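You operate a simulated robot arm through the tools that you are given. There is no shell and no other tool.

The job below is to be done with a simulated robot arm. You get a single attempt, and the scene is never put back.

JOB
Swap the brown block for the new block with the same figure.
Fine: open the clamp, old block into the WORN tray, new block down in the seat, clamp shut; leave the other block.

Only the result counts: the job must be done as asked and must still hold three seconds after the hand-in. Knocking over, shifting, dropping, spilling or breaking anything else fails it.

ROBOT AND FRAMES
A 7-joint arm with a two-finger gripper, fixed in place. Base frame: the origin is on the floor under the middle of its stand, x ahead of it, y to its left, z up; the work surface is at about z = 0.86. Readings come in m, rad, newtons and seconds.
With the tool pointing down near the work surface it reaches from about 0.34 to 0.72 m from the base axis. Its first joint turns from -1.152 to 1.152 rad. Payload 2.45 kg.
The tool frame sits at the grasp point between the pads (the TCP): z along the fingers, y along the line on which they close. The tips reach 0.026 m beyond it. The gripper opens to 0.096 m; its body begins 0.069 m behind the TCP.
Orientation is that of the tool frame in the base frame, as [roll, pitch, yaw] about the fixed x, y, z axes, in that order (R = Rz(yaw) Ry(pitch) Rx(roll)). With the fingers straight down and closing along the base's y, the tool's x points along the base's -x, its y along +y and its z along -z.

CONTROLS
- The arm moves only by the tool drive_tool. Its argument "deltas" is a list of rows, each a list of 7 numbers: the shift along the tool's x, y, z in m, then the turn, a rotation vector about the tool's x, y, z in rad, then the finger opening in m, from 0 to 0.096. In form: [[dx, dy, dz, ax, ay, az, grip], ...]. A call has 1 to 20 rows; each row is the pose to reach, as a shift and turn from the pose commanded when the call began, along the tool's axes at that moment. Each row takes 0.2 s and may step no farther than 0.05 m and 0.15 rad from the row before; otherwise, or with a gripper value out of range, the whole call is refused. Where a pose cannot be reached the arm comes as near as it can. A force on the tool above 50 N (or 10 N above the force at the start of the call, whichever is more), or a blocked arm, ends the call early, and 0.2 s more pass. Each finger travels about 0.05 m/s and halts on what it meets, pressing with about 37 N; the grip force reading is that of the motor and also rises with nothing between the fingers. The clock runs only during rows and for 0.2 s after the last one: add rows that repeat a pose to give the fingers time. The reply holds the time, the measured pose of the TCP, the force on the tool along the base axes, the opening and the grip force, in the units named above and with some noise, with the torque about the TCP (base axes, N m) and any sound that the robot's microphone picked up.
- Cameras (640 x 400 px; columns grow to the right, rows downward): "scene" is fixed at [0.1529, -0.399, 1.4172]; the picture's right is [0.72, -0.70, 0.00], its down [-0.43, -0.44, -0.79] and it looks along [0.55, 0.57, -0.61] (base axes); focal length 250 px, centre (320, 200). "wrist" rides on the gripper at [0.082, 0.003, -0.098] in the tool frame; the picture's right is [-0.04, 1.00, 0.00], its down [-0.73, -0.03, -0.68] and it looks along [-0.68, -0.03, 0.73] (tool axes); focal length 256 px, centre (320, 200). There is no depth. A picture from a camera that has moved, and an enlarged one, comes with that camera's place and axes in the base frame and with its lens. The place of the scene camera against the robot may be out by one fixed shift of up to 0.025 m in any direction.
- camera(camera): a new picture of that camera. No time passes.
- inspect(camera, box): a new picture of the part [left, top, right, bottom] of that camera's present view, enlarged. No time passes.
- job_done(): hands the job in; it is judged then, once.

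Places have to be worked out from the pictures, the camera data and where the tool is seen. Open the gripper and draw the arm clear of the work before you hand the job in, unless the task says otherwise.

The tools are called after "Request:" as name(argument=value, ...) on one line, values as JSON. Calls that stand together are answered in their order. drive_tool: Moves the arm, as the interface text tells. Its arguments: {"type":"object","properties":{"deltas":{"type":"array","items":{"type":"array","items":{"type":"number"}}}},"required":["deltas"]} The other tools are called the same way: camera (camera) takes a picture; inspect (camera, box) takes an enlarged picture of a part of a camera's view; job_done () hands the job in.

At the start:

```text
time: 0.0
ee_pos: [0.3728, 0.0054, 1.2308]
ee_rot: [-3.142, -0.001, -3.141]
force: [-0.7, -0.1, 0.3]
torque: [0.0, 0.01, 0.01]
finger_gap: 0.0962
grip_force: 0.1
```

scene: 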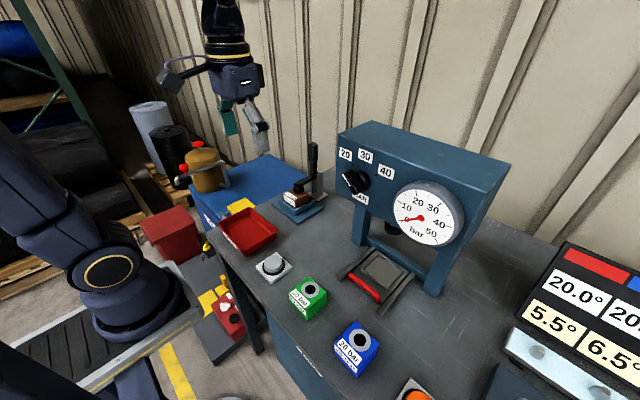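
wrist: 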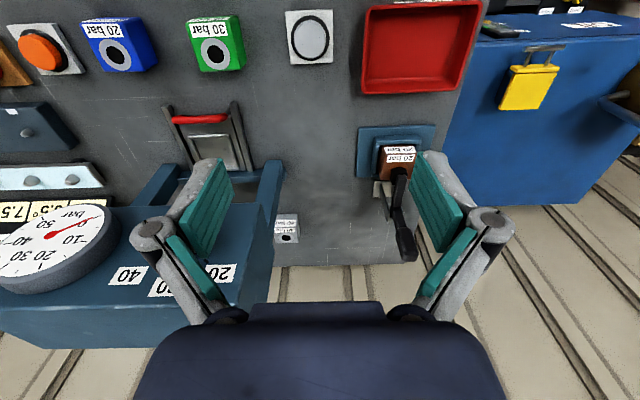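

I'll look closely at the blocks and the clamp before moving anything.

Request:
inspect(camera="wrist", box=[340, 100, 460, 270])

Request:
inspect(camera="wrist", box=[70, 0, 270, 100])

Request:
inspect(camera="scene", box=[200, 130, 360, 260])

Request:
inspect(camera="scene", box=[250, 240, 410, 390])

```text
2.35 times, centred on (400, 185) of wrist
camera zoom: at [0.2905, 0.008, 1.3295], right [0.04, 1.0, 0.0], down [0.73, -0.03, 0.68], along [0.68, -0.03, -0.73], focal length 602 px, centre (132, 235)
```

zoom: 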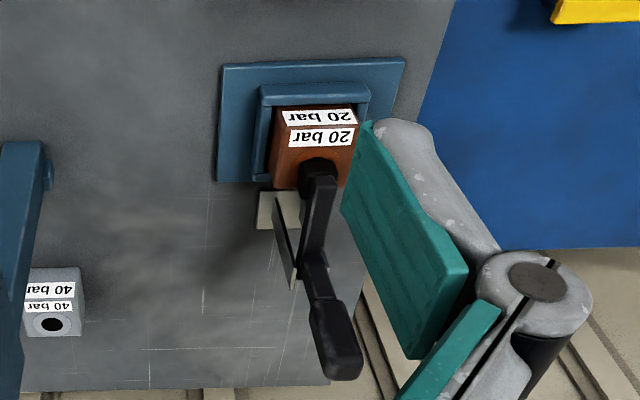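

```text
3.20 times, centred on (170, 50) of wrist
camera zoom: at [0.2905, 0.008, 1.3295], right [0.04, 1.0, 0.0], down [0.73, -0.03, 0.68], along [0.68, -0.03, -0.73], focal length 819 px, centre (800, 680)
```

zoom: 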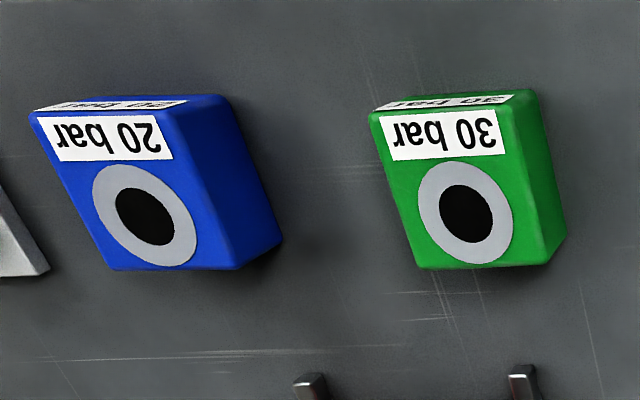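

```text
3.08 times, centred on (280, 195) of scene
camera zoom: at [0.1529, -0.399, 1.4172], right [0.72, -0.7, 0.0], down [-0.43, -0.44, -0.79], along [0.55, 0.57, -0.61], focal length 770 px, centre (443, 215)
```

zoom: 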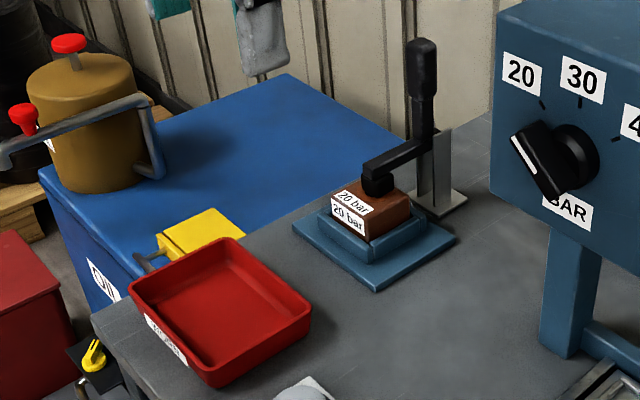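

```text
2.67 times, centred on (330, 315) of scene
camera zoom: at [0.1529, -0.399, 1.4172], right [0.72, -0.7, 0.0], down [-0.43, -0.44, -0.79], along [0.55, 0.57, -0.61], focal length 668 px, centre (293, -107)
```

zoom: 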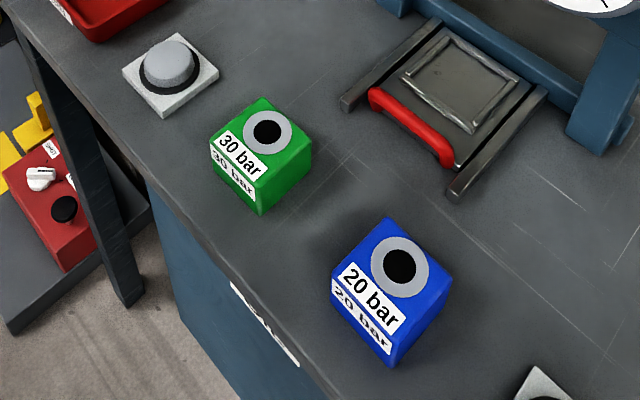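

The brown block in the clamp reads 20 bar, so the blue 20 bar block is the replacement. The green 30 block and the far grey 40 block stay where they are. Next I'll check the tray label and the clamp in more detail.

Request:
inspect(camera="scene", box=[210, 220, 260, 260])

Request:
inspect(camera="scene", box=[265, 135, 345, 225])

Request:
inspect(camera="wrist", box=[350, 120, 430, 200])

Request:
inspect(camera="wrist", box=[340, 0, 490, 100])

```text
10.00 times, centred on (235, 240) of scene
camera zoom: at [0.1529, -0.399, 1.4172], right [0.72, -0.7, 0.0], down [-0.43, -0.44, -0.79], along [0.55, 0.57, -0.61], focal length 2504 px, centre (1170, -200)
```

zoom: 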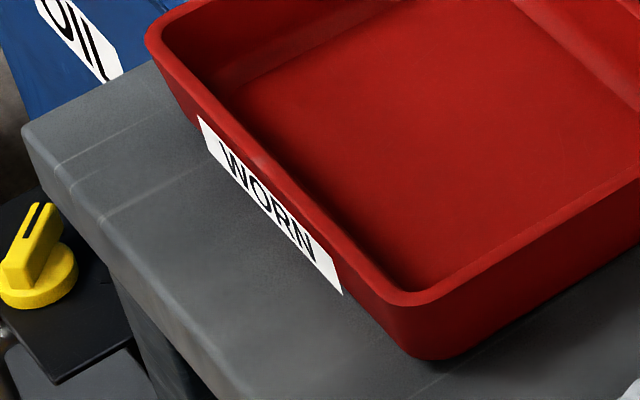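

```text
4.44 times, centred on (305, 180) of scene
camera zoom: at [0.1529, -0.399, 1.4172], right [0.72, -0.7, 0.0], down [-0.43, -0.44, -0.79], along [0.55, 0.57, -0.61], focal length 1113 px, centre (387, 289)
```

zoom: 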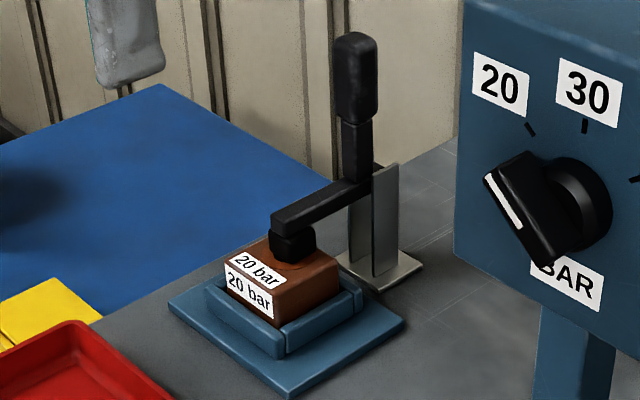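

```text
5.00 times, centred on (390, 160) of wrist
camera zoom: at [0.2905, 0.008, 1.3295], right [0.04, 1.0, 0.0], down [0.73, -0.03, 0.68], along [0.68, -0.03, -0.73], focal length 1280 px, centre (-30, 400)
```

zoom: 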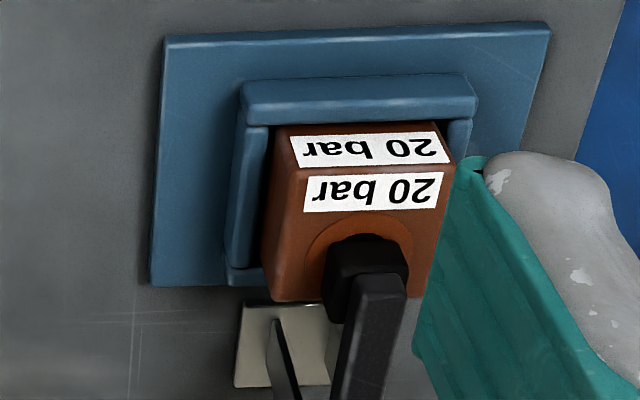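

```text
4.00 times, centred on (415, 50) of wrist
camera zoom: at [0.2905, 0.008, 1.3295], right [0.04, 1.0, 0.0], down [0.73, -0.03, 0.68], along [0.68, -0.03, -0.73], focal length 1024 px, centre (-60, 800)
```

zoom: 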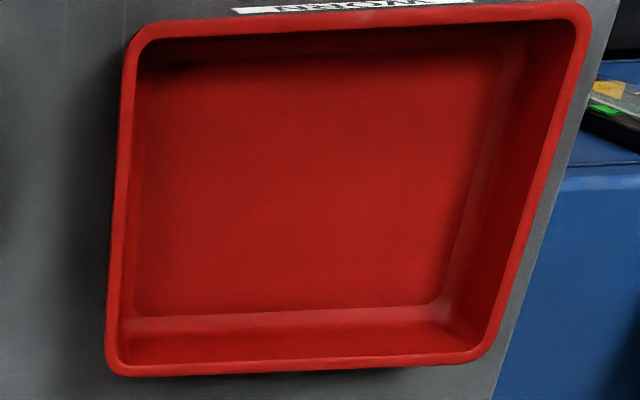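

The tray is labelled WORN, spanning about x 0.34–0.45 and y 0.07–0.225. The brown block sits near (0.58, 0.15) with the lever behind it in +x, so I'll move to a closer view of the clamp, staying high.

Request:
drive_tool(deltas=[[-0.005, 0.027, 0.02, 0, 0, 0, 0.096], [-0.01, 0.054, 0.045, 0, 0, 0, 0.096], [-0.015, 0.081, 0.07, 0, 0, 0, 0.096], [-0.02, 0.108, 0.095, 0, 0, 0, 0.096], [-0.025, 0.135, 0.115, 0, 0, 0, 0.096], [-0.025, 0.135, 0.115, 0, 0, 0, 0.096]])

Request:
camera(camera="wrist")

Request:
camera(camera="scene")

```text
time: 1.4
ee_pos: [0.3934, 0.14, 1.1139]
ee_rot: [-3.141, 0.0, 3.141]
force: [-0.5, -0.5, 0.4]
torque: [0.02, -0.03, 0.0]
finger_gap: 0.0961
grip_force: 0.0
```

```text
taken
camera wrist: at [0.3132, 0.1436, 1.2128], right [0.04, 1.0, 0.0], down [0.73, -0.03, 0.68], along [0.68, -0.03, -0.73], focal length 256 px, centre (320, 200)
```

wrist: 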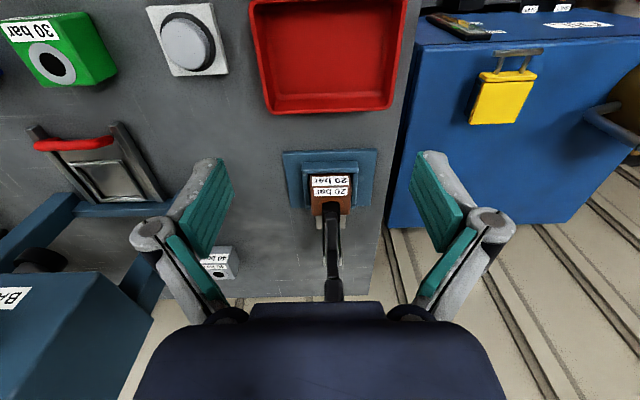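

```text
taken
```

scene: 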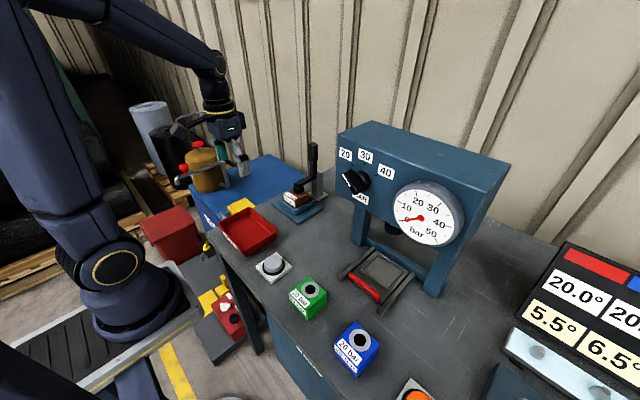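

Request:
inspect(camera="wrist", box=[270, 140, 400, 305])

Request:
inspect(camera="wrist", box=[280, 145, 380, 215])

```text
2.42 times, centred on (335, 222) of wrist
camera zoom: at [0.3132, 0.1436, 1.2128], right [0.04, 1.0, 0.0], down [0.73, -0.03, 0.68], along [0.68, -0.03, -0.73], focal length 621 px, centre (284, 146)
```

zoom: 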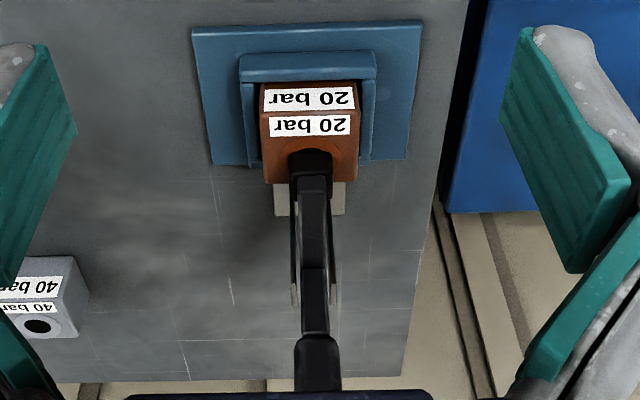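

```text
5.71 times, centred on (330, 180) of wrist
camera zoom: at [0.3132, 0.1436, 1.2128], right [0.04, 1.0, 0.0], down [0.73, -0.03, 0.68], along [0.68, -0.03, -0.73], focal length 1463 px, centre (263, 314)
```

zoom: 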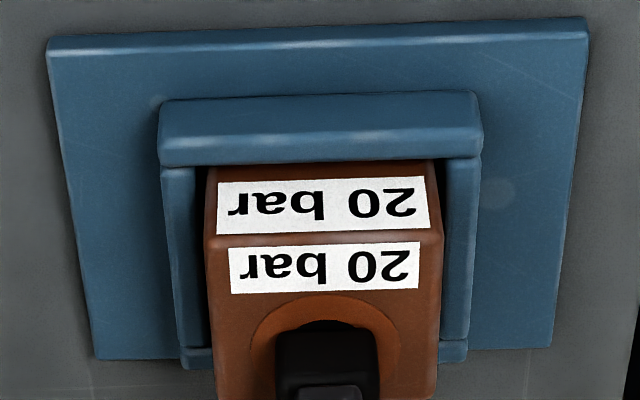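

The clamp pivot is at about (0.665, 0.149, 0.945), with the handle standing upright to z≈1.08 and the arm pressing on the block. The handle has to tip toward +x, so I'll move above and in front of it with the fingers open to locate it.

Request:
drive_tool(deltas=[[-0.04, 0.002, -0.02, 0, 0, 0, 0.096], [-0.08, 0.004, -0.04, 0, 0, 0, 0.096], [-0.12, 0.006, -0.05, 0, 0, 0, 0.096], [-0.16, 0.009, -0.05, 0, 0, 0, 0.096], [-0.19, 0.009, -0.05, 0, 0, 0, 0.096], [-0.19, 0.009, -0.05, 0, 0, 0, 0.096], [-0.19, 0.009, -0.05, 0, 0, 0, 0.096]])

Request:
camera(camera="wrist")

Request:
inspect(camera="scene", box=[200, 80, 360, 230])

```text
time: 3.0
ee_pos: [0.587, 0.1488, 1.1658]
ee_rot: [3.141, 0.001, -3.142]
force: [0.1, -0.1, 0.3]
torque: [0.03, -0.02, 0.03]
finger_gap: 0.0959
grip_force: 0.0
```

```text
taken
camera wrist: at [0.505, 0.1514, 1.2634], right [0.04, 1.0, 0.0], down [0.73, -0.03, 0.68], along [0.68, -0.03, -0.73], focal length 256 px, centre (320, 200)
```

wrist: 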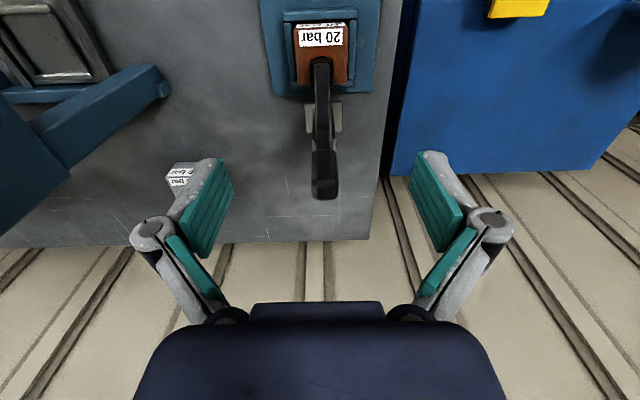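

```text
2.67 times, centred on (280, 155) of scene
camera zoom: at [0.1529, -0.399, 1.4172], right [0.72, -0.7, 0.0], down [-0.43, -0.44, -0.79], along [0.55, 0.57, -0.61], focal length 668 px, centre (427, 320)
```

zoom: 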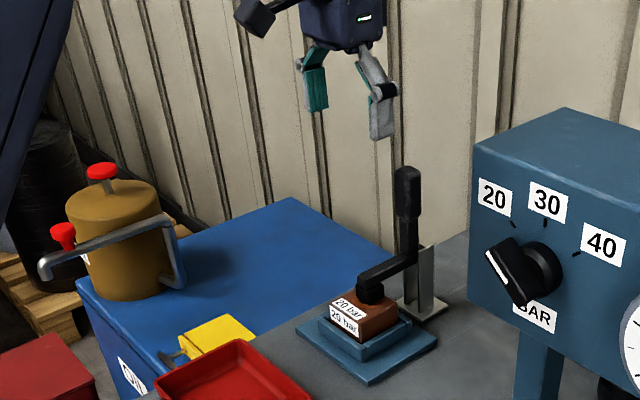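

Request:
inspect(camera="wrist", box=[250, 0, 400, 210])

```text
1.90 times, centred on (325, 105) of wrist
camera zoom: at [0.505, 0.1514, 1.2634], right [0.04, 1.0, 0.0], down [0.73, -0.03, 0.68], along [0.68, -0.03, -0.73], focal length 488 px, centre (310, 381)
```

zoom: 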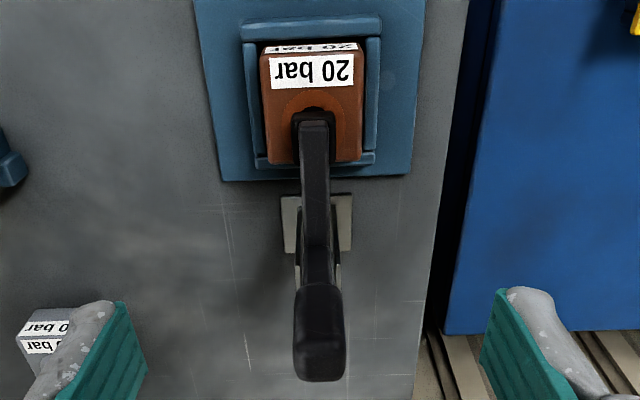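

From above, the handle grip spans x≈0.65–0.68, is centred at y≈0.149, and tops out near z≈1.08. The block centre is about (0.590, 0.149). I'll close the fingers and lower in front of the handle.

Request:
drive_tool(deltas=[[0, 0, 0.0, 0, 0, 0, 0.0], [0, 0, 0.0, 0, 0, 0, 0.0], [0, 0, 0.0, 0, 0, 0, 0.0], [0, 0, 0.03, 0, 0, 0, 0.0], [0, 0, 0.06, 0, 0, 0, 0.0], [0, 0, 0.09, 0, 0, 0, 0.0], [0, 0, 0.11, 0, 0, 0, 0.0], [-0.02, 0, 0.11, 0, 0, 0, 0.0], [-0.02, 0, 0.11, 0, 0, 0, 0.0]])

Request:
camera(camera="wrist")

Request:
inspect(camera="scene", box=[240, 80, 360, 230])

```text
time: 5.0
ee_pos: [0.6076, 0.1499, 1.0557]
ee_rot: [3.141, -0.001, 3.14]
force: [0.6, -0.5, 1.0]
torque: [0.0, 0.02, -0.02]
finger_gap: 0.0
grip_force: 28.4
```

```text
taken
camera wrist: at [0.5264, 0.1532, 1.1531], right [0.04, 1.0, 0.0], down [0.73, -0.03, 0.68], along [0.68, -0.03, -0.73], focal length 256 px, centre (320, 200)
```

wrist: 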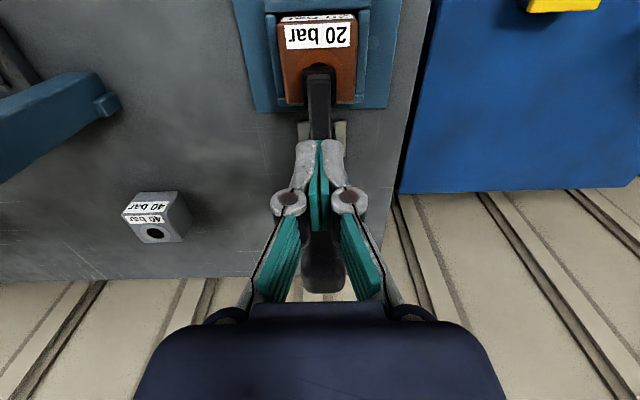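

```text
2.67 times, centred on (300, 155) of scene
camera zoom: at [0.1529, -0.399, 1.4172], right [0.72, -0.7, 0.0], down [-0.43, -0.44, -0.79], along [0.55, 0.57, -0.61], focal length 668 px, centre (373, 320)
```

zoom: 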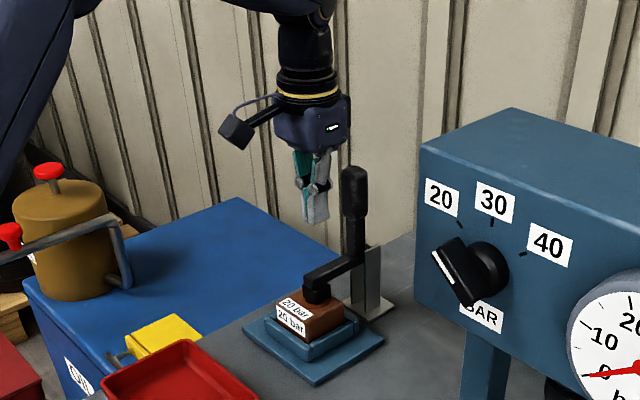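

The closed fingertips are at z≈1.03, just in front of the handle. I'll push gently in +x and watch the force.

Request:
drive_tool(deltas=[[-0.015, 0, 0, 0, 0, 0, 0.0], [-0.025, 0, 0, 0, 0, 0, 0.0], [-0.035, 0, 0, 0, 0, 0, 0.0], [-0.045, 0, 0, 0, 0, 0, 0.0], [-0.055, 0, 0, 0, 0, 0, 0.0]])

Request:
inspect(camera="scene", box=[240, 80, 360, 230])

```text
time: 6.2
ee_pos: [0.6624, 0.1495, 1.0555]
ee_rot: [3.141, 0.0, -3.138]
force: [-13.6, 2.1, 11.3]
torque: [0.06, 0.19, 0.03]
finger_gap: 0.0062
grip_force: 28.9
```

```text
2.67 times, centred on (300, 155) of scene
camera zoom: at [0.1523, -0.399, 1.4173], right [0.72, -0.7, 0.0], down [-0.43, -0.44, -0.79], along [0.55, 0.57, -0.61], focal length 668 px, centre (373, 320)
```

zoom: 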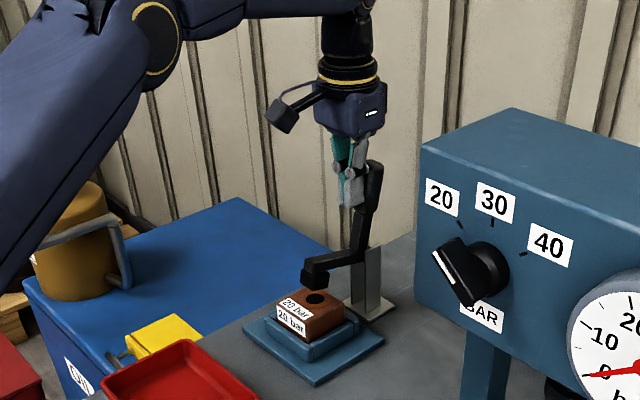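

The lever swings open easily, at about 14 N, with the plunger already off the block. I'll follow the arc further out and down.

Request:
drive_tool(deltas=[[-0.01, 0, 0, 0, 0, 0, 0.0], [-0.021, 0, 0, 0, 0, 0, 0.0], [-0.03, 0, 0.007, 0, 0, 0, 0.0], [-0.038, 0, 0.0145, 0, 0, 0, 0.0], [-0.045, 0, 0.024, 0, 0, 0, 0.0], [-0.05, 0, 0.0325, 0, 0, 0, 0.0]])

Request:
inspect(camera="scene", box=[240, 80, 360, 230])

Request:
camera(camera="wrist")

```text
time: 7.6
ee_pos: [0.7035, 0.148, 1.0261]
ee_rot: [-3.14, 0.001, 3.141]
force: [0.1, -0.3, -0.5]
torque: [-0.01, 0.0, 0.0]
finger_gap: 0.0001
grip_force: 28.8
out of reach, approached as far as the arm can: row 5, 6
```

```text
2.67 times, centred on (300, 155) of scene
camera zoom: at [0.1529, -0.399, 1.4172], right [0.72, -0.7, 0.0], down [-0.43, -0.44, -0.79], along [0.55, 0.57, -0.61], focal length 668 px, centre (373, 320)
```

zoom: 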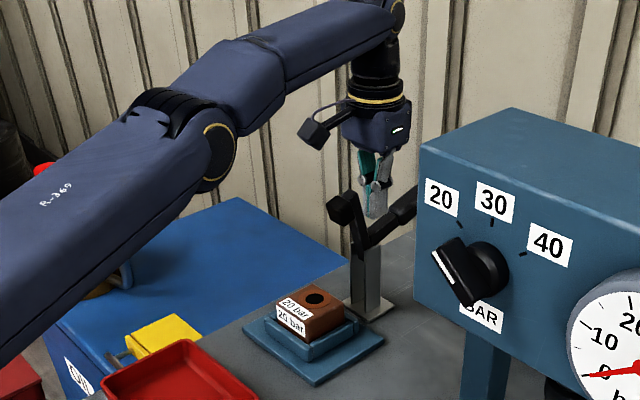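

```text
taken
camera wrist: at [0.6218, 0.1502, 1.1249], right [0.04, 1.0, 0.0], down [0.73, -0.03, 0.68], along [0.68, -0.03, -0.73], focal length 256 px, centre (320, 200)
```

wrist: 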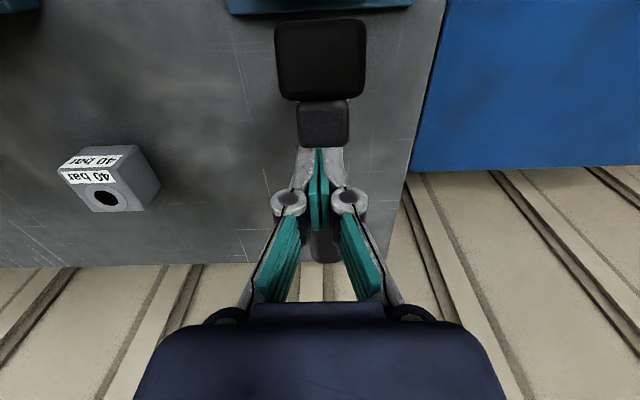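

The lever is now well past 50° and the tool reads no force. The arm hit its straight-down reach limit at about 0.72 m, so I'll zoom in to judge the lever's angle before backing off.

Request:
inspect(camera="scene", box=[280, 130, 350, 210])

Request:
inspect(camera="wrist", box=[240, 0, 400, 280])

```text
5.00 times, centred on (315, 170) of scene
camera zoom: at [0.1529, -0.399, 1.4172], right [0.72, -0.7, 0.0], down [-0.43, -0.44, -0.79], along [0.55, 0.57, -0.61], focal length 1252 px, centre (345, 350)
```

zoom: 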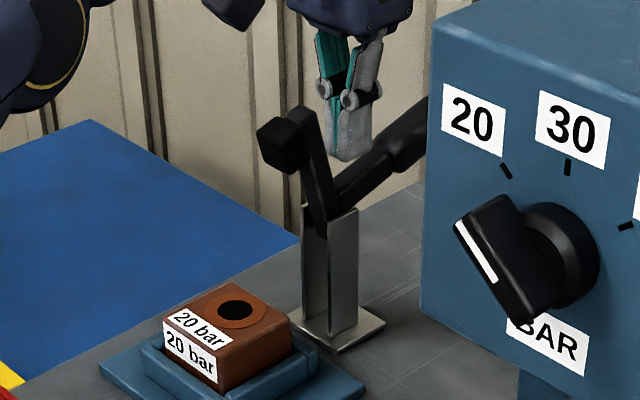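

```text
1.43 times, centred on (320, 140) of wrist
camera zoom: at [0.6218, 0.1502, 1.1249], right [0.04, 1.0, 0.0], down [0.73, -0.03, 0.68], along [0.68, -0.03, -0.73], focal length 366 px, centre (320, 286)
```

zoom: 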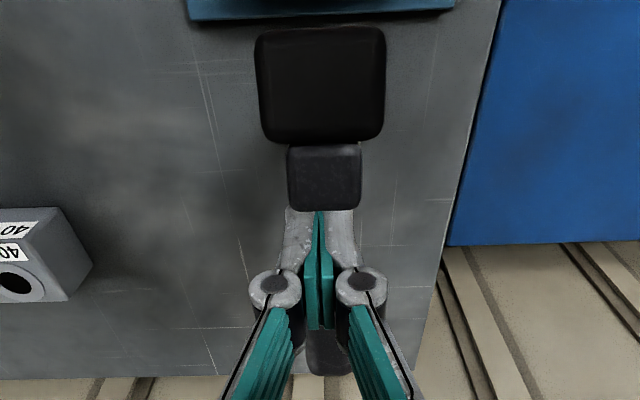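

The lever is open about 65–70° and holding, with the plunger head near (0.625, 1.03). I want it further out of the gripper's way, so I'll withdraw upward, come round to the plunger side and push it on in +x.

Request:
drive_tool(deltas=[[0.008, 0, -0.03, 0, 0, 0, 0.0], [0.01, 0, -0.075, 0, 0, 0, 0.0], [0.012, 0, -0.12, 0, 0, 0, 0.0], [0.04, 0, -0.14, 0, 0, 0, 0.0], [0.085, 0, -0.14, 0, 0, 0, 0.0], [0.13, 0, -0.14, 0, 0, 0, 0.0], [0.155, 0, -0.14, 0, 0, 0, 0.0], [0.155, 0, -0.14, 0, 0, 0, 0.0]])

Request:
inspect(camera="scene", box=[270, 110, 350, 210])

Request:
camera(camera="wrist")

```text
time: 9.4
ee_pos: [0.5464, 0.1485, 1.1648]
ee_rot: [-3.141, 0.0, 3.141]
force: [0.0, 0.4, 0.2]
torque: [-0.02, 0.0, 0.02]
finger_gap: 0.0001
grip_force: 28.4
out of reach, approached as far as the arm can: row 2, 3, 4
```

```text
4.00 times, centred on (310, 160) of scene
camera zoom: at [0.1529, -0.399, 1.4172], right [0.72, -0.7, 0.0], down [-0.43, -0.44, -0.79], along [0.55, 0.57, -0.61], focal length 1002 px, centre (360, 360)
```

zoom: 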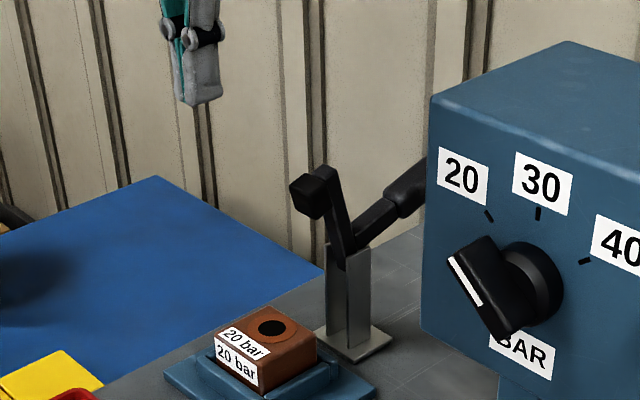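

```text
taken
camera wrist: at [0.4653, 0.1508, 1.2642], right [0.04, 1.0, 0.0], down [0.73, -0.03, 0.68], along [0.68, -0.03, -0.73], focal length 256 px, centre (320, 200)
```

wrist: 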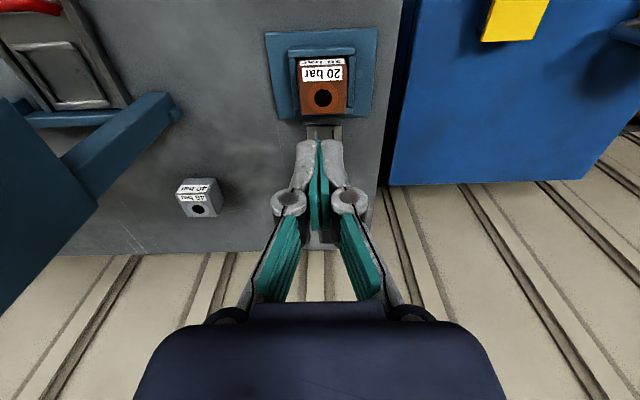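

The lever stays put when released. I'll descend in front of the plunger head, then push it in +x in small steps to swing it further open.

Request:
drive_tool(deltas=[[0, 0, 0.04, 0, 0, 0, 0.0], [0, 0, 0.08, 0, 0, 0, 0.0], [0, 0, 0.112, 0, 0, 0, 0.0], [-0.03, 0, 0.112, 0, 0, 0, 0.0], [-0.045, 0, 0.112, 0, 0, 0, 0.0], [-0.055, 0, 0.112, 0, 0, 0, 0.0], [-0.065, 0, 0.112, 0, 0, 0, 0.0], [-0.075, 0, 0.112, 0, 0, 0, 0.0]])

Request:
inspect(camera="scene", box=[270, 110, 350, 210])

```text
time: 11.2
ee_pos: [0.6205, 0.1476, 1.055]
ee_rot: [-3.142, -0.005, -3.14]
force: [-12.1, -2.3, 2.8]
torque: [-0.07, 0.14, -0.06]
finger_gap: 0.0059
grip_force: 28.2
```

```text
4.00 times, centred on (310, 160) of scene
camera zoom: at [0.1524, -0.3991, 1.4172], right [0.72, -0.7, 0.0], down [-0.43, -0.44, -0.79], along [0.55, 0.57, -0.61], focal length 1002 px, centre (360, 360)
```

zoom: 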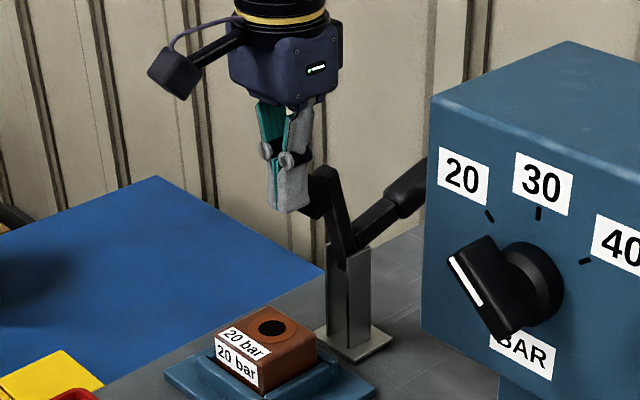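

Contact at about 12 N, and the lever hasn't visibly moved. I'll try one small extra push to see whether this is the end stop.

Request:
drive_tool(deltas=[[-0.005, 0, 0, 0, 0, 0, 0.0], [-0.008, 0, 0, 0, 0, 0, 0.0]])

Request:
inspect(camera="scene", box=[270, 110, 350, 210])

```text
time: 11.7
ee_pos: [0.6219, 0.148, 1.0531]
ee_rot: [-3.137, -0.027, -3.141]
force: [-13.8, -2.1, 4.5]
torque: [-0.07, 0.16, -0.08]
finger_gap: 0.0058
grip_force: 28.5
stopped in row 2: the force on the tool passed its limit at 54 N (the readings are from after the stop); the commanded pose is now the measured one
```

```text
4.00 times, centred on (310, 160) of scene
camera zoom: at [0.1524, -0.3991, 1.4172], right [0.72, -0.7, 0.0], down [-0.43, -0.44, -0.79], along [0.55, 0.57, -0.61], focal length 1002 px, centre (360, 360)
```

zoom: 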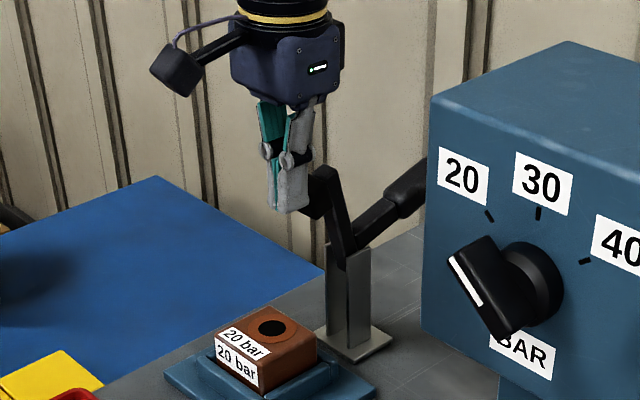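

That 54 N stop with no lever movement means the lever is at its open stop. The plunger sits at about x≥0.63, which clears the gripper body. I'll back off and take a lower, closer view of the seat with the fingers open, correcting the small pitch offset.

Request:
drive_tool(deltas=[[0.03, 0, 0, 0, -0.027, 0, 0.0], [0.06, 0, -0.02, 0, -0.027, 0, 0.02], [0.1, 0, -0.02, 0, -0.027, 0, 0.04], [0.14, 0, 0.01, 0, -0.027, 0, 0.06], [0.172, 0, 0.04, 0, -0.027, 0, 0.096], [0.172, 0, 0.053, 0, -0.027, 0, 0.096], [0.172, 0, 0.053, 0, -0.027, 0, 0.096], [0.172, 0, 0.053, 0, -0.027, 0, 0.096]])

Request:
camera(camera="wrist")

Request:
inspect(camera="wrist", box=[240, 110, 420, 260])

```text
time: 13.5
ee_pos: [0.449, 0.1476, 1.0046]
ee_rot: [-3.14, 0.004, -3.139]
force: [0.7, 0.1, 0.0]
torque: [0.0, 0.02, 0.01]
finger_gap: 0.096
grip_force: 0.1
```

```text
taken
camera wrist: at [0.3678, 0.1505, 1.1014], right [0.04, 1.0, 0.0], down [0.73, -0.03, 0.68], along [0.68, -0.03, -0.73], focal length 256 px, centre (320, 200)
```

wrist: 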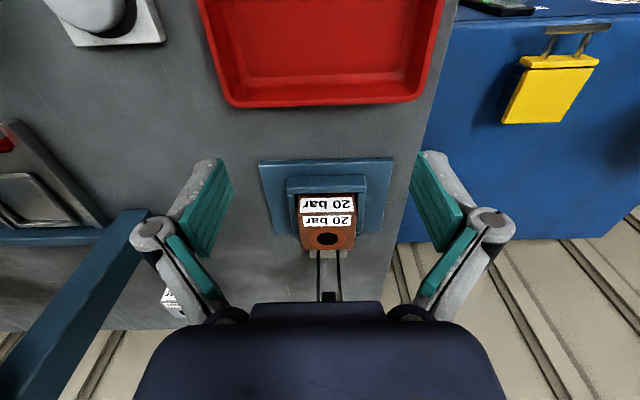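

```text
2.67 times, centred on (330, 185) of wrist
camera zoom: at [0.3678, 0.1505, 1.1014], right [0.04, 1.0, 0.0], down [0.73, -0.03, 0.68], along [0.68, -0.03, -0.73], focal length 683 px, centre (293, 240)
```

zoom: 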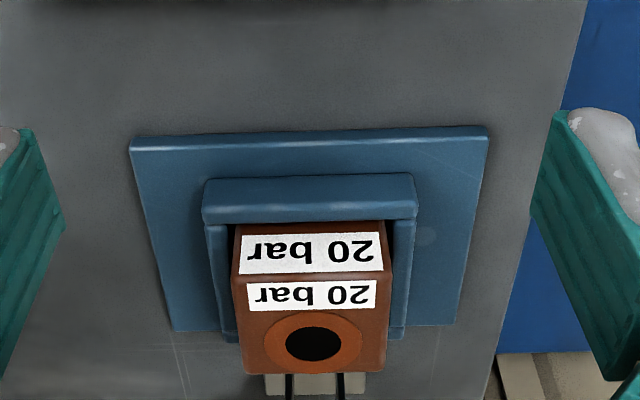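

Request:
inspect(camera="wrist", box=[280, 165, 380, 260])

Request:
inspect(camera="scene", box=[270, 170, 335, 225])

```text
4.21 times, centred on (330, 212) of wrist
camera zoom: at [0.3678, 0.1505, 1.1014], right [0.04, 1.0, 0.0], down [0.73, -0.03, 0.68], along [0.68, -0.03, -0.73], focal length 1078 px, centre (278, 147)
```

zoom: 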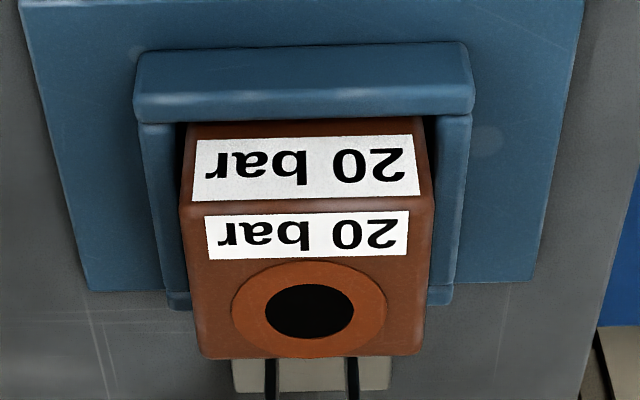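

```text
7.27 times, centred on (302, 198) of scene
camera zoom: at [0.1529, -0.399, 1.4172], right [0.72, -0.7, 0.0], down [-0.43, -0.44, -0.79], along [0.55, 0.57, -0.61], focal length 1821 px, centre (447, 218)
```

zoom: 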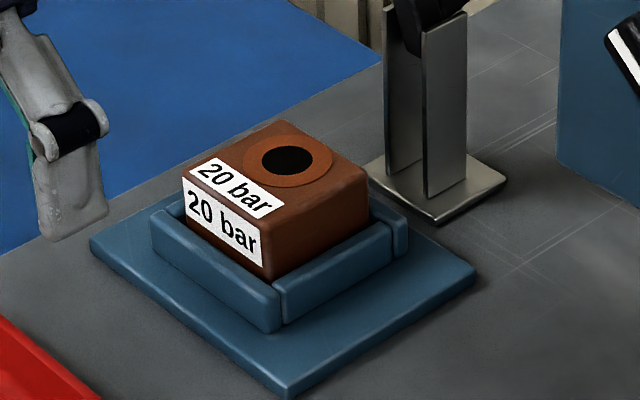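

The seat is now clear:
- Block: x 0.559–0.622, y 0.118–0.181, top z≈0.916.
- Rim: top z≈0.888.
- Plan: grip along y with the TCP at about (0.580, 0.149, 0.919), so the tips stay just above the rim.

I'll move over the block first and stop at z≈0.95.

Request:
drive_tool(deltas=[[-0.045, 0.001, 0, 0, 0.004, 0, 0.096], [-0.09, 0.002, 0, 0, 0.004, 0, 0.096], [-0.131, 0.002, 0, 0, 0.004, 0, 0.096], [-0.131, 0.002, 0.03, 0, 0.004, 0, 0.096], [-0.131, 0.002, 0.055, 0, 0.004, 0, 0.096], [-0.131, 0.002, 0.055, 0, 0.004, 0, 0.096]])

Request:
camera(camera="wrist")

Request:
inspect(camera="scene", box=[250, 110, 350, 220])

```text
time: 14.9
ee_pos: [0.5816, 0.151, 0.9503]
ee_rot: [-3.14, 0.003, -3.14]
force: [-0.1, -0.2, 1.1]
torque: [0.01, -0.01, 0.0]
finger_gap: 0.0961
grip_force: 0.0
```

```text
taken
camera wrist: at [0.4994, 0.1531, 1.0485], right [0.04, 1.0, 0.0], down [0.73, -0.03, 0.68], along [0.68, -0.03, -0.73], focal length 256 px, centre (320, 200)
```

wrist: 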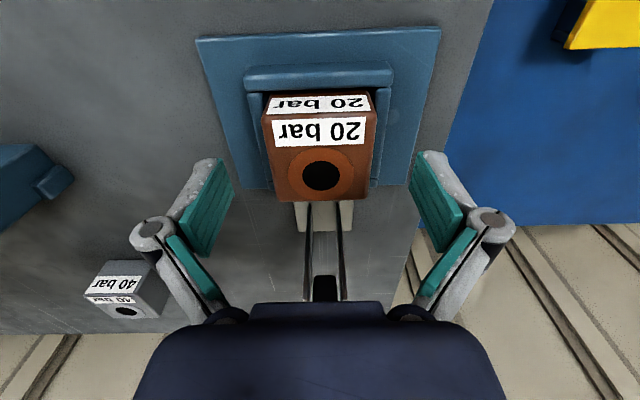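

```text
3.64 times, centred on (300, 165) of scene
camera zoom: at [0.1529, -0.399, 1.4172], right [0.72, -0.7, 0.0], down [-0.43, -0.44, -0.79], along [0.55, 0.57, -0.61], focal length 911 px, centre (393, 327)
```

zoom: 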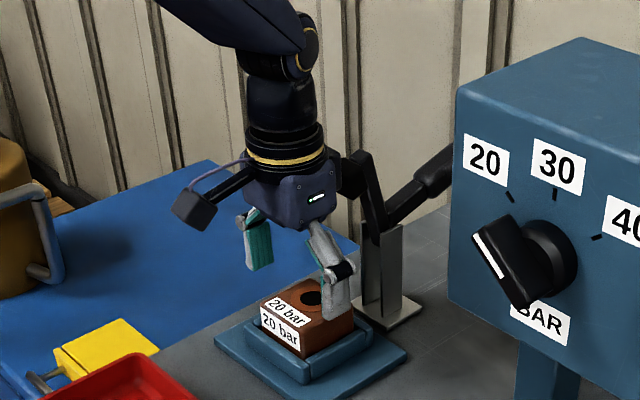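

The fingers straddle the block and the gripper is close to the raised plunger. I'll shift 5 mm toward -x for margin, descend to grip height slowly, and close.

Request:
drive_tool(deltas=[[0.005, -0.001, 0.01, 0, 0.003, 0, 0.096], [0.005, -0.001, 0.02, 0, 0.003, 0, 0.096], [0.005, -0.001, 0.03, 0, 0.003, 0, 0.096], [0.005, -0.001, 0.03, 0, 0.003, 0, 0.096]])

Request:
inspect(camera="scene", box=[250, 130, 350, 220])

```text
time: 15.9
ee_pos: [0.5755, 0.1476, 0.9216]
ee_rot: [-3.141, -0.001, -3.14]
force: [0.1, -0.1, 0.4]
torque: [-0.01, 0.01, -0.01]
finger_gap: 0.0959
grip_force: 0.0
```

```text
4.44 times, centred on (300, 175) of scene
camera zoom: at [0.1529, -0.399, 1.4172], right [0.72, -0.7, 0.0], down [-0.43, -0.44, -0.79], along [0.55, 0.57, -0.61], focal length 1113 px, centre (409, 311)
```

zoom: 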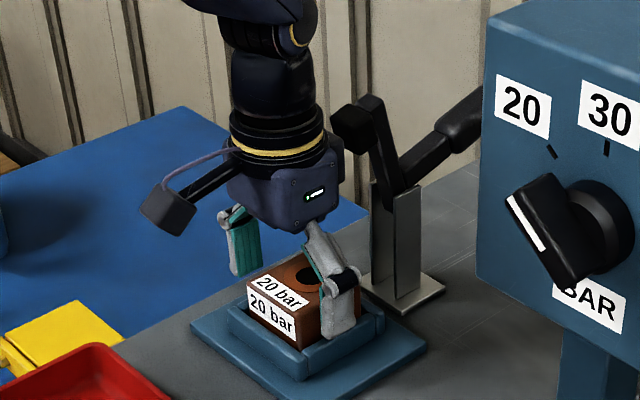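

Clear of the rim with no contact force. I'll lower 2 mm more and close on the block.

Request:
drive_tool(deltas=[[0, 0.001, 0.0025, 0, 0, 0, 0.096], [0, 0.001, 0.0025, 0, 0, 0, 0.06], [0, 0.001, 0.0025, 0, 0, 0, 0.03], [0, 0.001, 0.0025, 0, 0, 0, 0.0], [0, 0.001, 0.0025, 0, 0, 0, 0.0], [0, 0.001, 0.0025, 0, 0, 0, 0.0]])

Request:
inspect(camera="scene", box=[250, 130, 350, 220])

```text
time: 17.3
ee_pos: [0.5746, 0.1488, 0.9187]
ee_rot: [-3.139, 0.0, -3.141]
force: [-0.1, 3.9, 3.3]
torque: [0.44, -0.02, 0.08]
finger_gap: 0.0638
grip_force: 37.2
```

```text
4.44 times, centred on (300, 175) of scene
camera zoom: at [0.1528, -0.399, 1.4172], right [0.72, -0.7, 0.0], down [-0.43, -0.44, -0.79], along [0.55, 0.57, -0.61], focal length 1113 px, centre (409, 311)
```

zoom: 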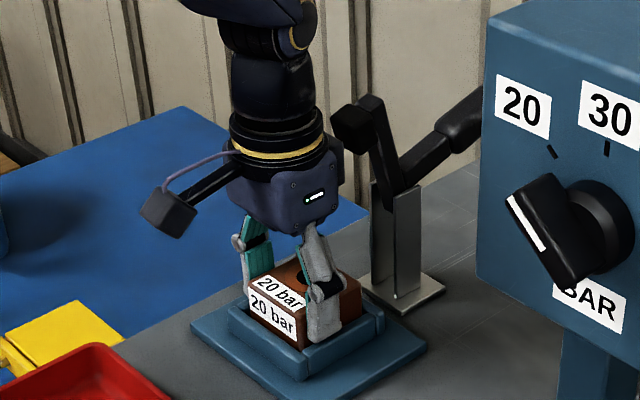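

The grip holds at 63.8 mm. I'll lift straight up slowly and check the block follows.

Request:
drive_tool(deltas=[[0, 0, -0.01, 0, 0, 0, 0.0], [0, 0, -0.02, 0, 0, 0, 0.0], [0, 0, -0.03, 0, 0, 0, 0.0], [0, 0, -0.042, 0, 0, 0, 0.0], [0, 0, -0.055, 0, 0, 0, 0.0], [0, 0, -0.055, 0, 0, 0, 0.0]])

Request:
inspect(camera="scene", box=[250, 110, 350, 220])

Request:
camera(camera="wrist")

```text
time: 18.7
ee_pos: [0.5756, 0.1492, 0.9732]
ee_rot: [-3.14, -0.002, -3.141]
force: [0.2, 0.2, -6.1]
torque: [0.02, 0.11, 0.01]
finger_gap: 0.0636
grip_force: 37.4
```

```text
3.64 times, centred on (300, 165) of scene
camera zoom: at [0.153, -0.399, 1.4172], right [0.72, -0.7, 0.0], down [-0.43, -0.44, -0.79], along [0.55, 0.57, -0.61], focal length 911 px, centre (393, 327)
```

zoom: 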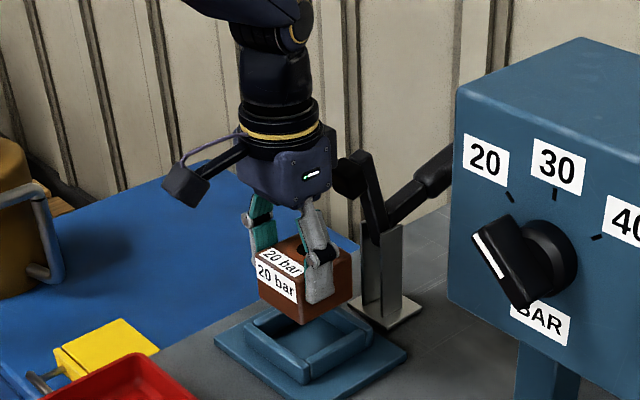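

```text
taken
camera wrist: at [0.4952, 0.1526, 1.0716], right [0.04, 1.0, 0.0], down [0.73, -0.03, 0.68], along [0.68, -0.03, -0.73], focal length 256 px, centre (320, 200)
```

wrist: 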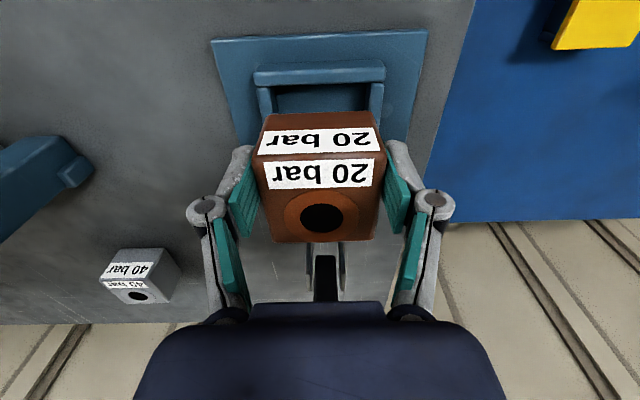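

The block is lifted cleanly at about 6 N and the seat is empty. I'll carry it back over the WORN tray at a safe height.

Request:
drive_tool(deltas=[[0.01, 0, -0.02, 0, 0, 0, 0.0], [0.04, 0, -0.04, 0, 0, 0, 0.0], [0.08, 0, -0.045, 0, 0, 0, 0.0], [0.12, 0, -0.045, 0, 0, 0, 0.0], [0.16, 0, -0.045, 0, 0, 0, 0.0], [0.19, 0, -0.045, 0, 0, 0, 0.0], [0.195, 0, -0.045, 0, 0, 0, 0.0], [0.195, 0, -0.045, 0, 0, 0, 0.0]])

Request:
camera(camera="wrist")

Request:
inspect(camera="scene", box=[190, 150, 310, 280])

```text
time: 20.5
ee_pos: [0.3811, 0.1488, 1.0191]
ee_rot: [-3.139, 0.0, -3.139]
force: [-0.5, -0.5, -6.0]
torque: [-0.01, 0.05, -0.03]
finger_gap: 0.0638
grip_force: 36.9
```

```text
taken
camera wrist: at [0.3005, 0.152, 1.1171], right [0.04, 1.0, 0.0], down [0.73, -0.03, 0.68], along [0.68, -0.03, -0.73], focal length 256 px, centre (320, 200)
```

wrist: 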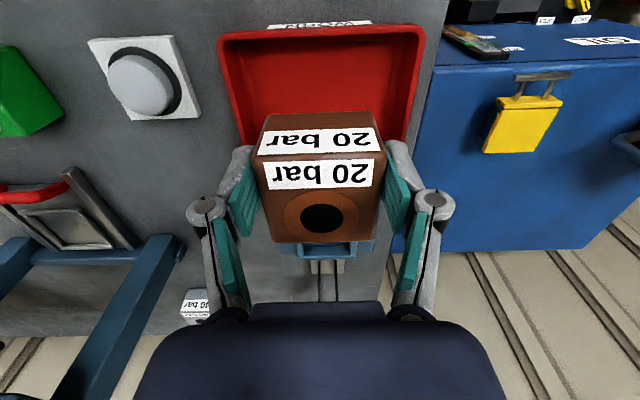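

```text
3.08 times, centred on (250, 215) of scene
camera zoom: at [0.1529, -0.399, 1.4172], right [0.72, -0.7, 0.0], down [-0.43, -0.44, -0.79], along [0.55, 0.57, -0.61], focal length 770 px, centre (535, 154)
```

zoom: 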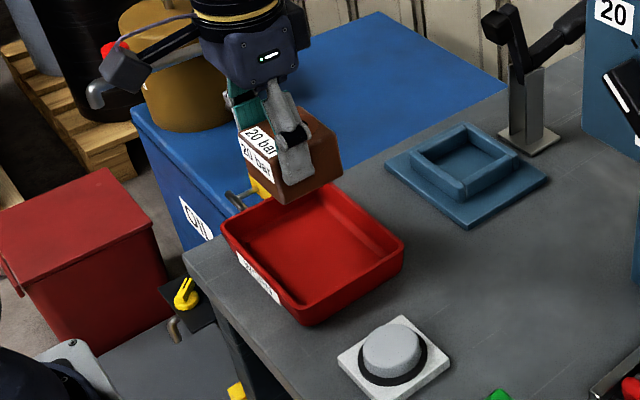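

The tray floor spans about x 0.354–0.441, y 0.082–0.212, so its centre is near (0.398, 0.147). The held block is centred over it at (0.397, 0.149), so I'll lower it.

Request:
drive_tool(deltas=[[0, 0, 0.04, 0, 0, 0, 0.0], [0, 0, 0.075, 0, 0, 0, 0.0], [0, 0, 0.09, 0, 0, 0, 0.0], [0, 0, 0.096, 0, 0, 0, 0.0], [0, 0, 0.099, 0, 0, 0, 0.0], [0, 0, 0.099, 0, 0, 0, 0.0]])

Request:
inspect(camera="scene", box=[190, 170, 310, 280])

Request:
camera(camera="wrist")

```text
time: 21.9
ee_pos: [0.3816, 0.1488, 0.9203]
ee_rot: [-3.142, -0.002, -3.139]
force: [0.7, 0.8, -6.0]
torque: [-0.01, 0.11, 0.02]
finger_gap: 0.0636
grip_force: 36.8
```

```text
3.64 times, centred on (250, 225) of scene
camera zoom: at [0.153, -0.399, 1.4172], right [0.72, -0.7, 0.0], down [-0.43, -0.44, -0.79], along [0.55, 0.57, -0.61], focal length 911 px, centre (574, 109)
```

zoom: 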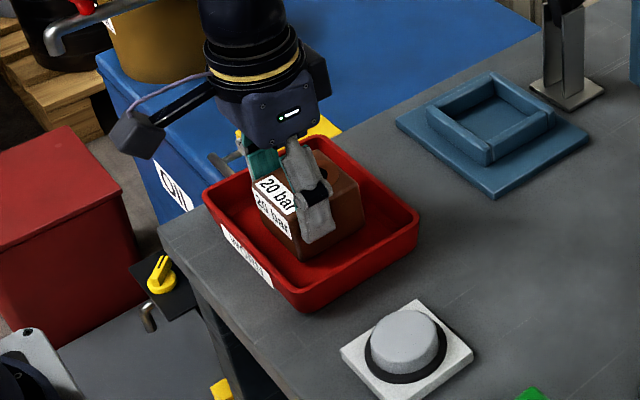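

```text
taken
camera wrist: at [0.3004, 0.152, 1.0179], right [0.04, 1.0, 0.0], down [0.73, -0.03, 0.68], along [0.68, -0.03, -0.73], focal length 256 px, centre (320, 200)
```

wrist: 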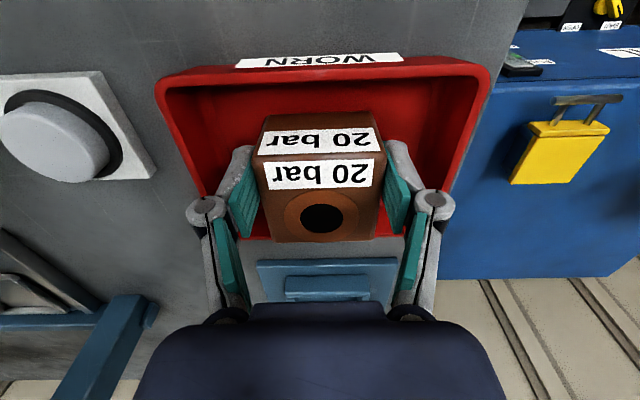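

No contact yet, and the block is inside the tray walls. I'll lower in small steps and watch the vertical force.

Request:
drive_tool(deltas=[[0, 0, 0.002, 0, 0, 0, 0.0], [0, 0, 0.004, 0, 0, 0, 0.0], [0, 0, 0.005, 0, 0, 0, 0.0]])

```text
time: 22.7
ee_pos: [0.3805, 0.1497, 0.9142]
ee_rot: [-3.139, 0.0, 3.141]
force: [-1.8, -2.2, 0.8]
torque: [0.12, -0.16, 0.01]
finger_gap: 0.0638
grip_force: 37.2
```

Contact: the weight reading has gone from -6 N to about 0, so the block is on the tray floor. I'll open just enough to release, then rise.

Request:
drive_tool(deltas=[[0, 0, 0, 0, 0, 0, 0.07], [0, 0, 0, 0, 0, 0, 0.078], [0, 0, 0, 0, 0, 0, 0.078], [0, 0, -0.01, 0, 0, 0, 0.078], [0, 0, -0.04, 0, 0, 0, 0.078], [0, 0, -0.08, 0, 0, 0, 0.078], [0, 0, -0.12, 0, 0, 0, 0.096], [0, 0, -0.15, 0, 0, 0, 0.096], [0, 0, -0.15, 0, 0, 0, 0.096]])

Request:
camera(camera="wrist")

Request:
camera(camera="scene")

```text
time: 24.7
ee_pos: [0.3798, 0.1505, 1.0626]
ee_rot: [-3.139, -0.003, -3.14]
force: [-0.2, -0.9, 0.2]
torque: [0.0, 0.02, 0.0]
finger_gap: 0.096
grip_force: 0.0
```

```text
taken
camera wrist: at [0.2983, 0.1532, 1.1616], right [0.04, 1.0, 0.0], down [0.73, -0.03, 0.68], along [0.68, -0.03, -0.73], focal length 256 px, centre (320, 200)
```

wrist: 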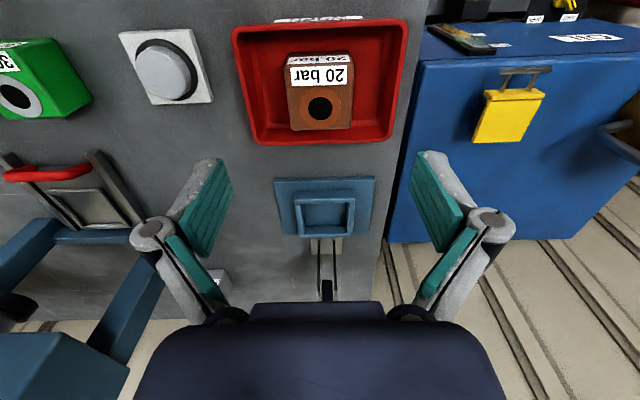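

```text
taken
```

scene: 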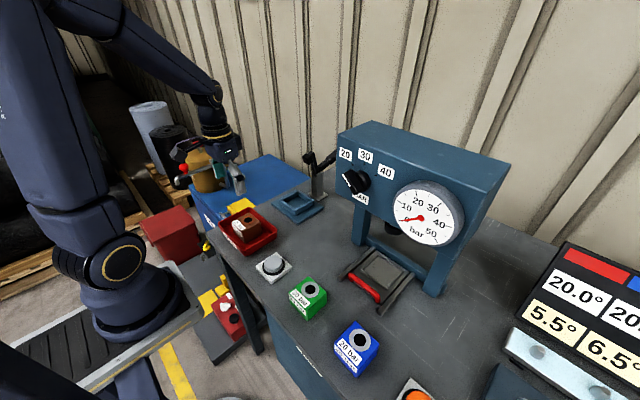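

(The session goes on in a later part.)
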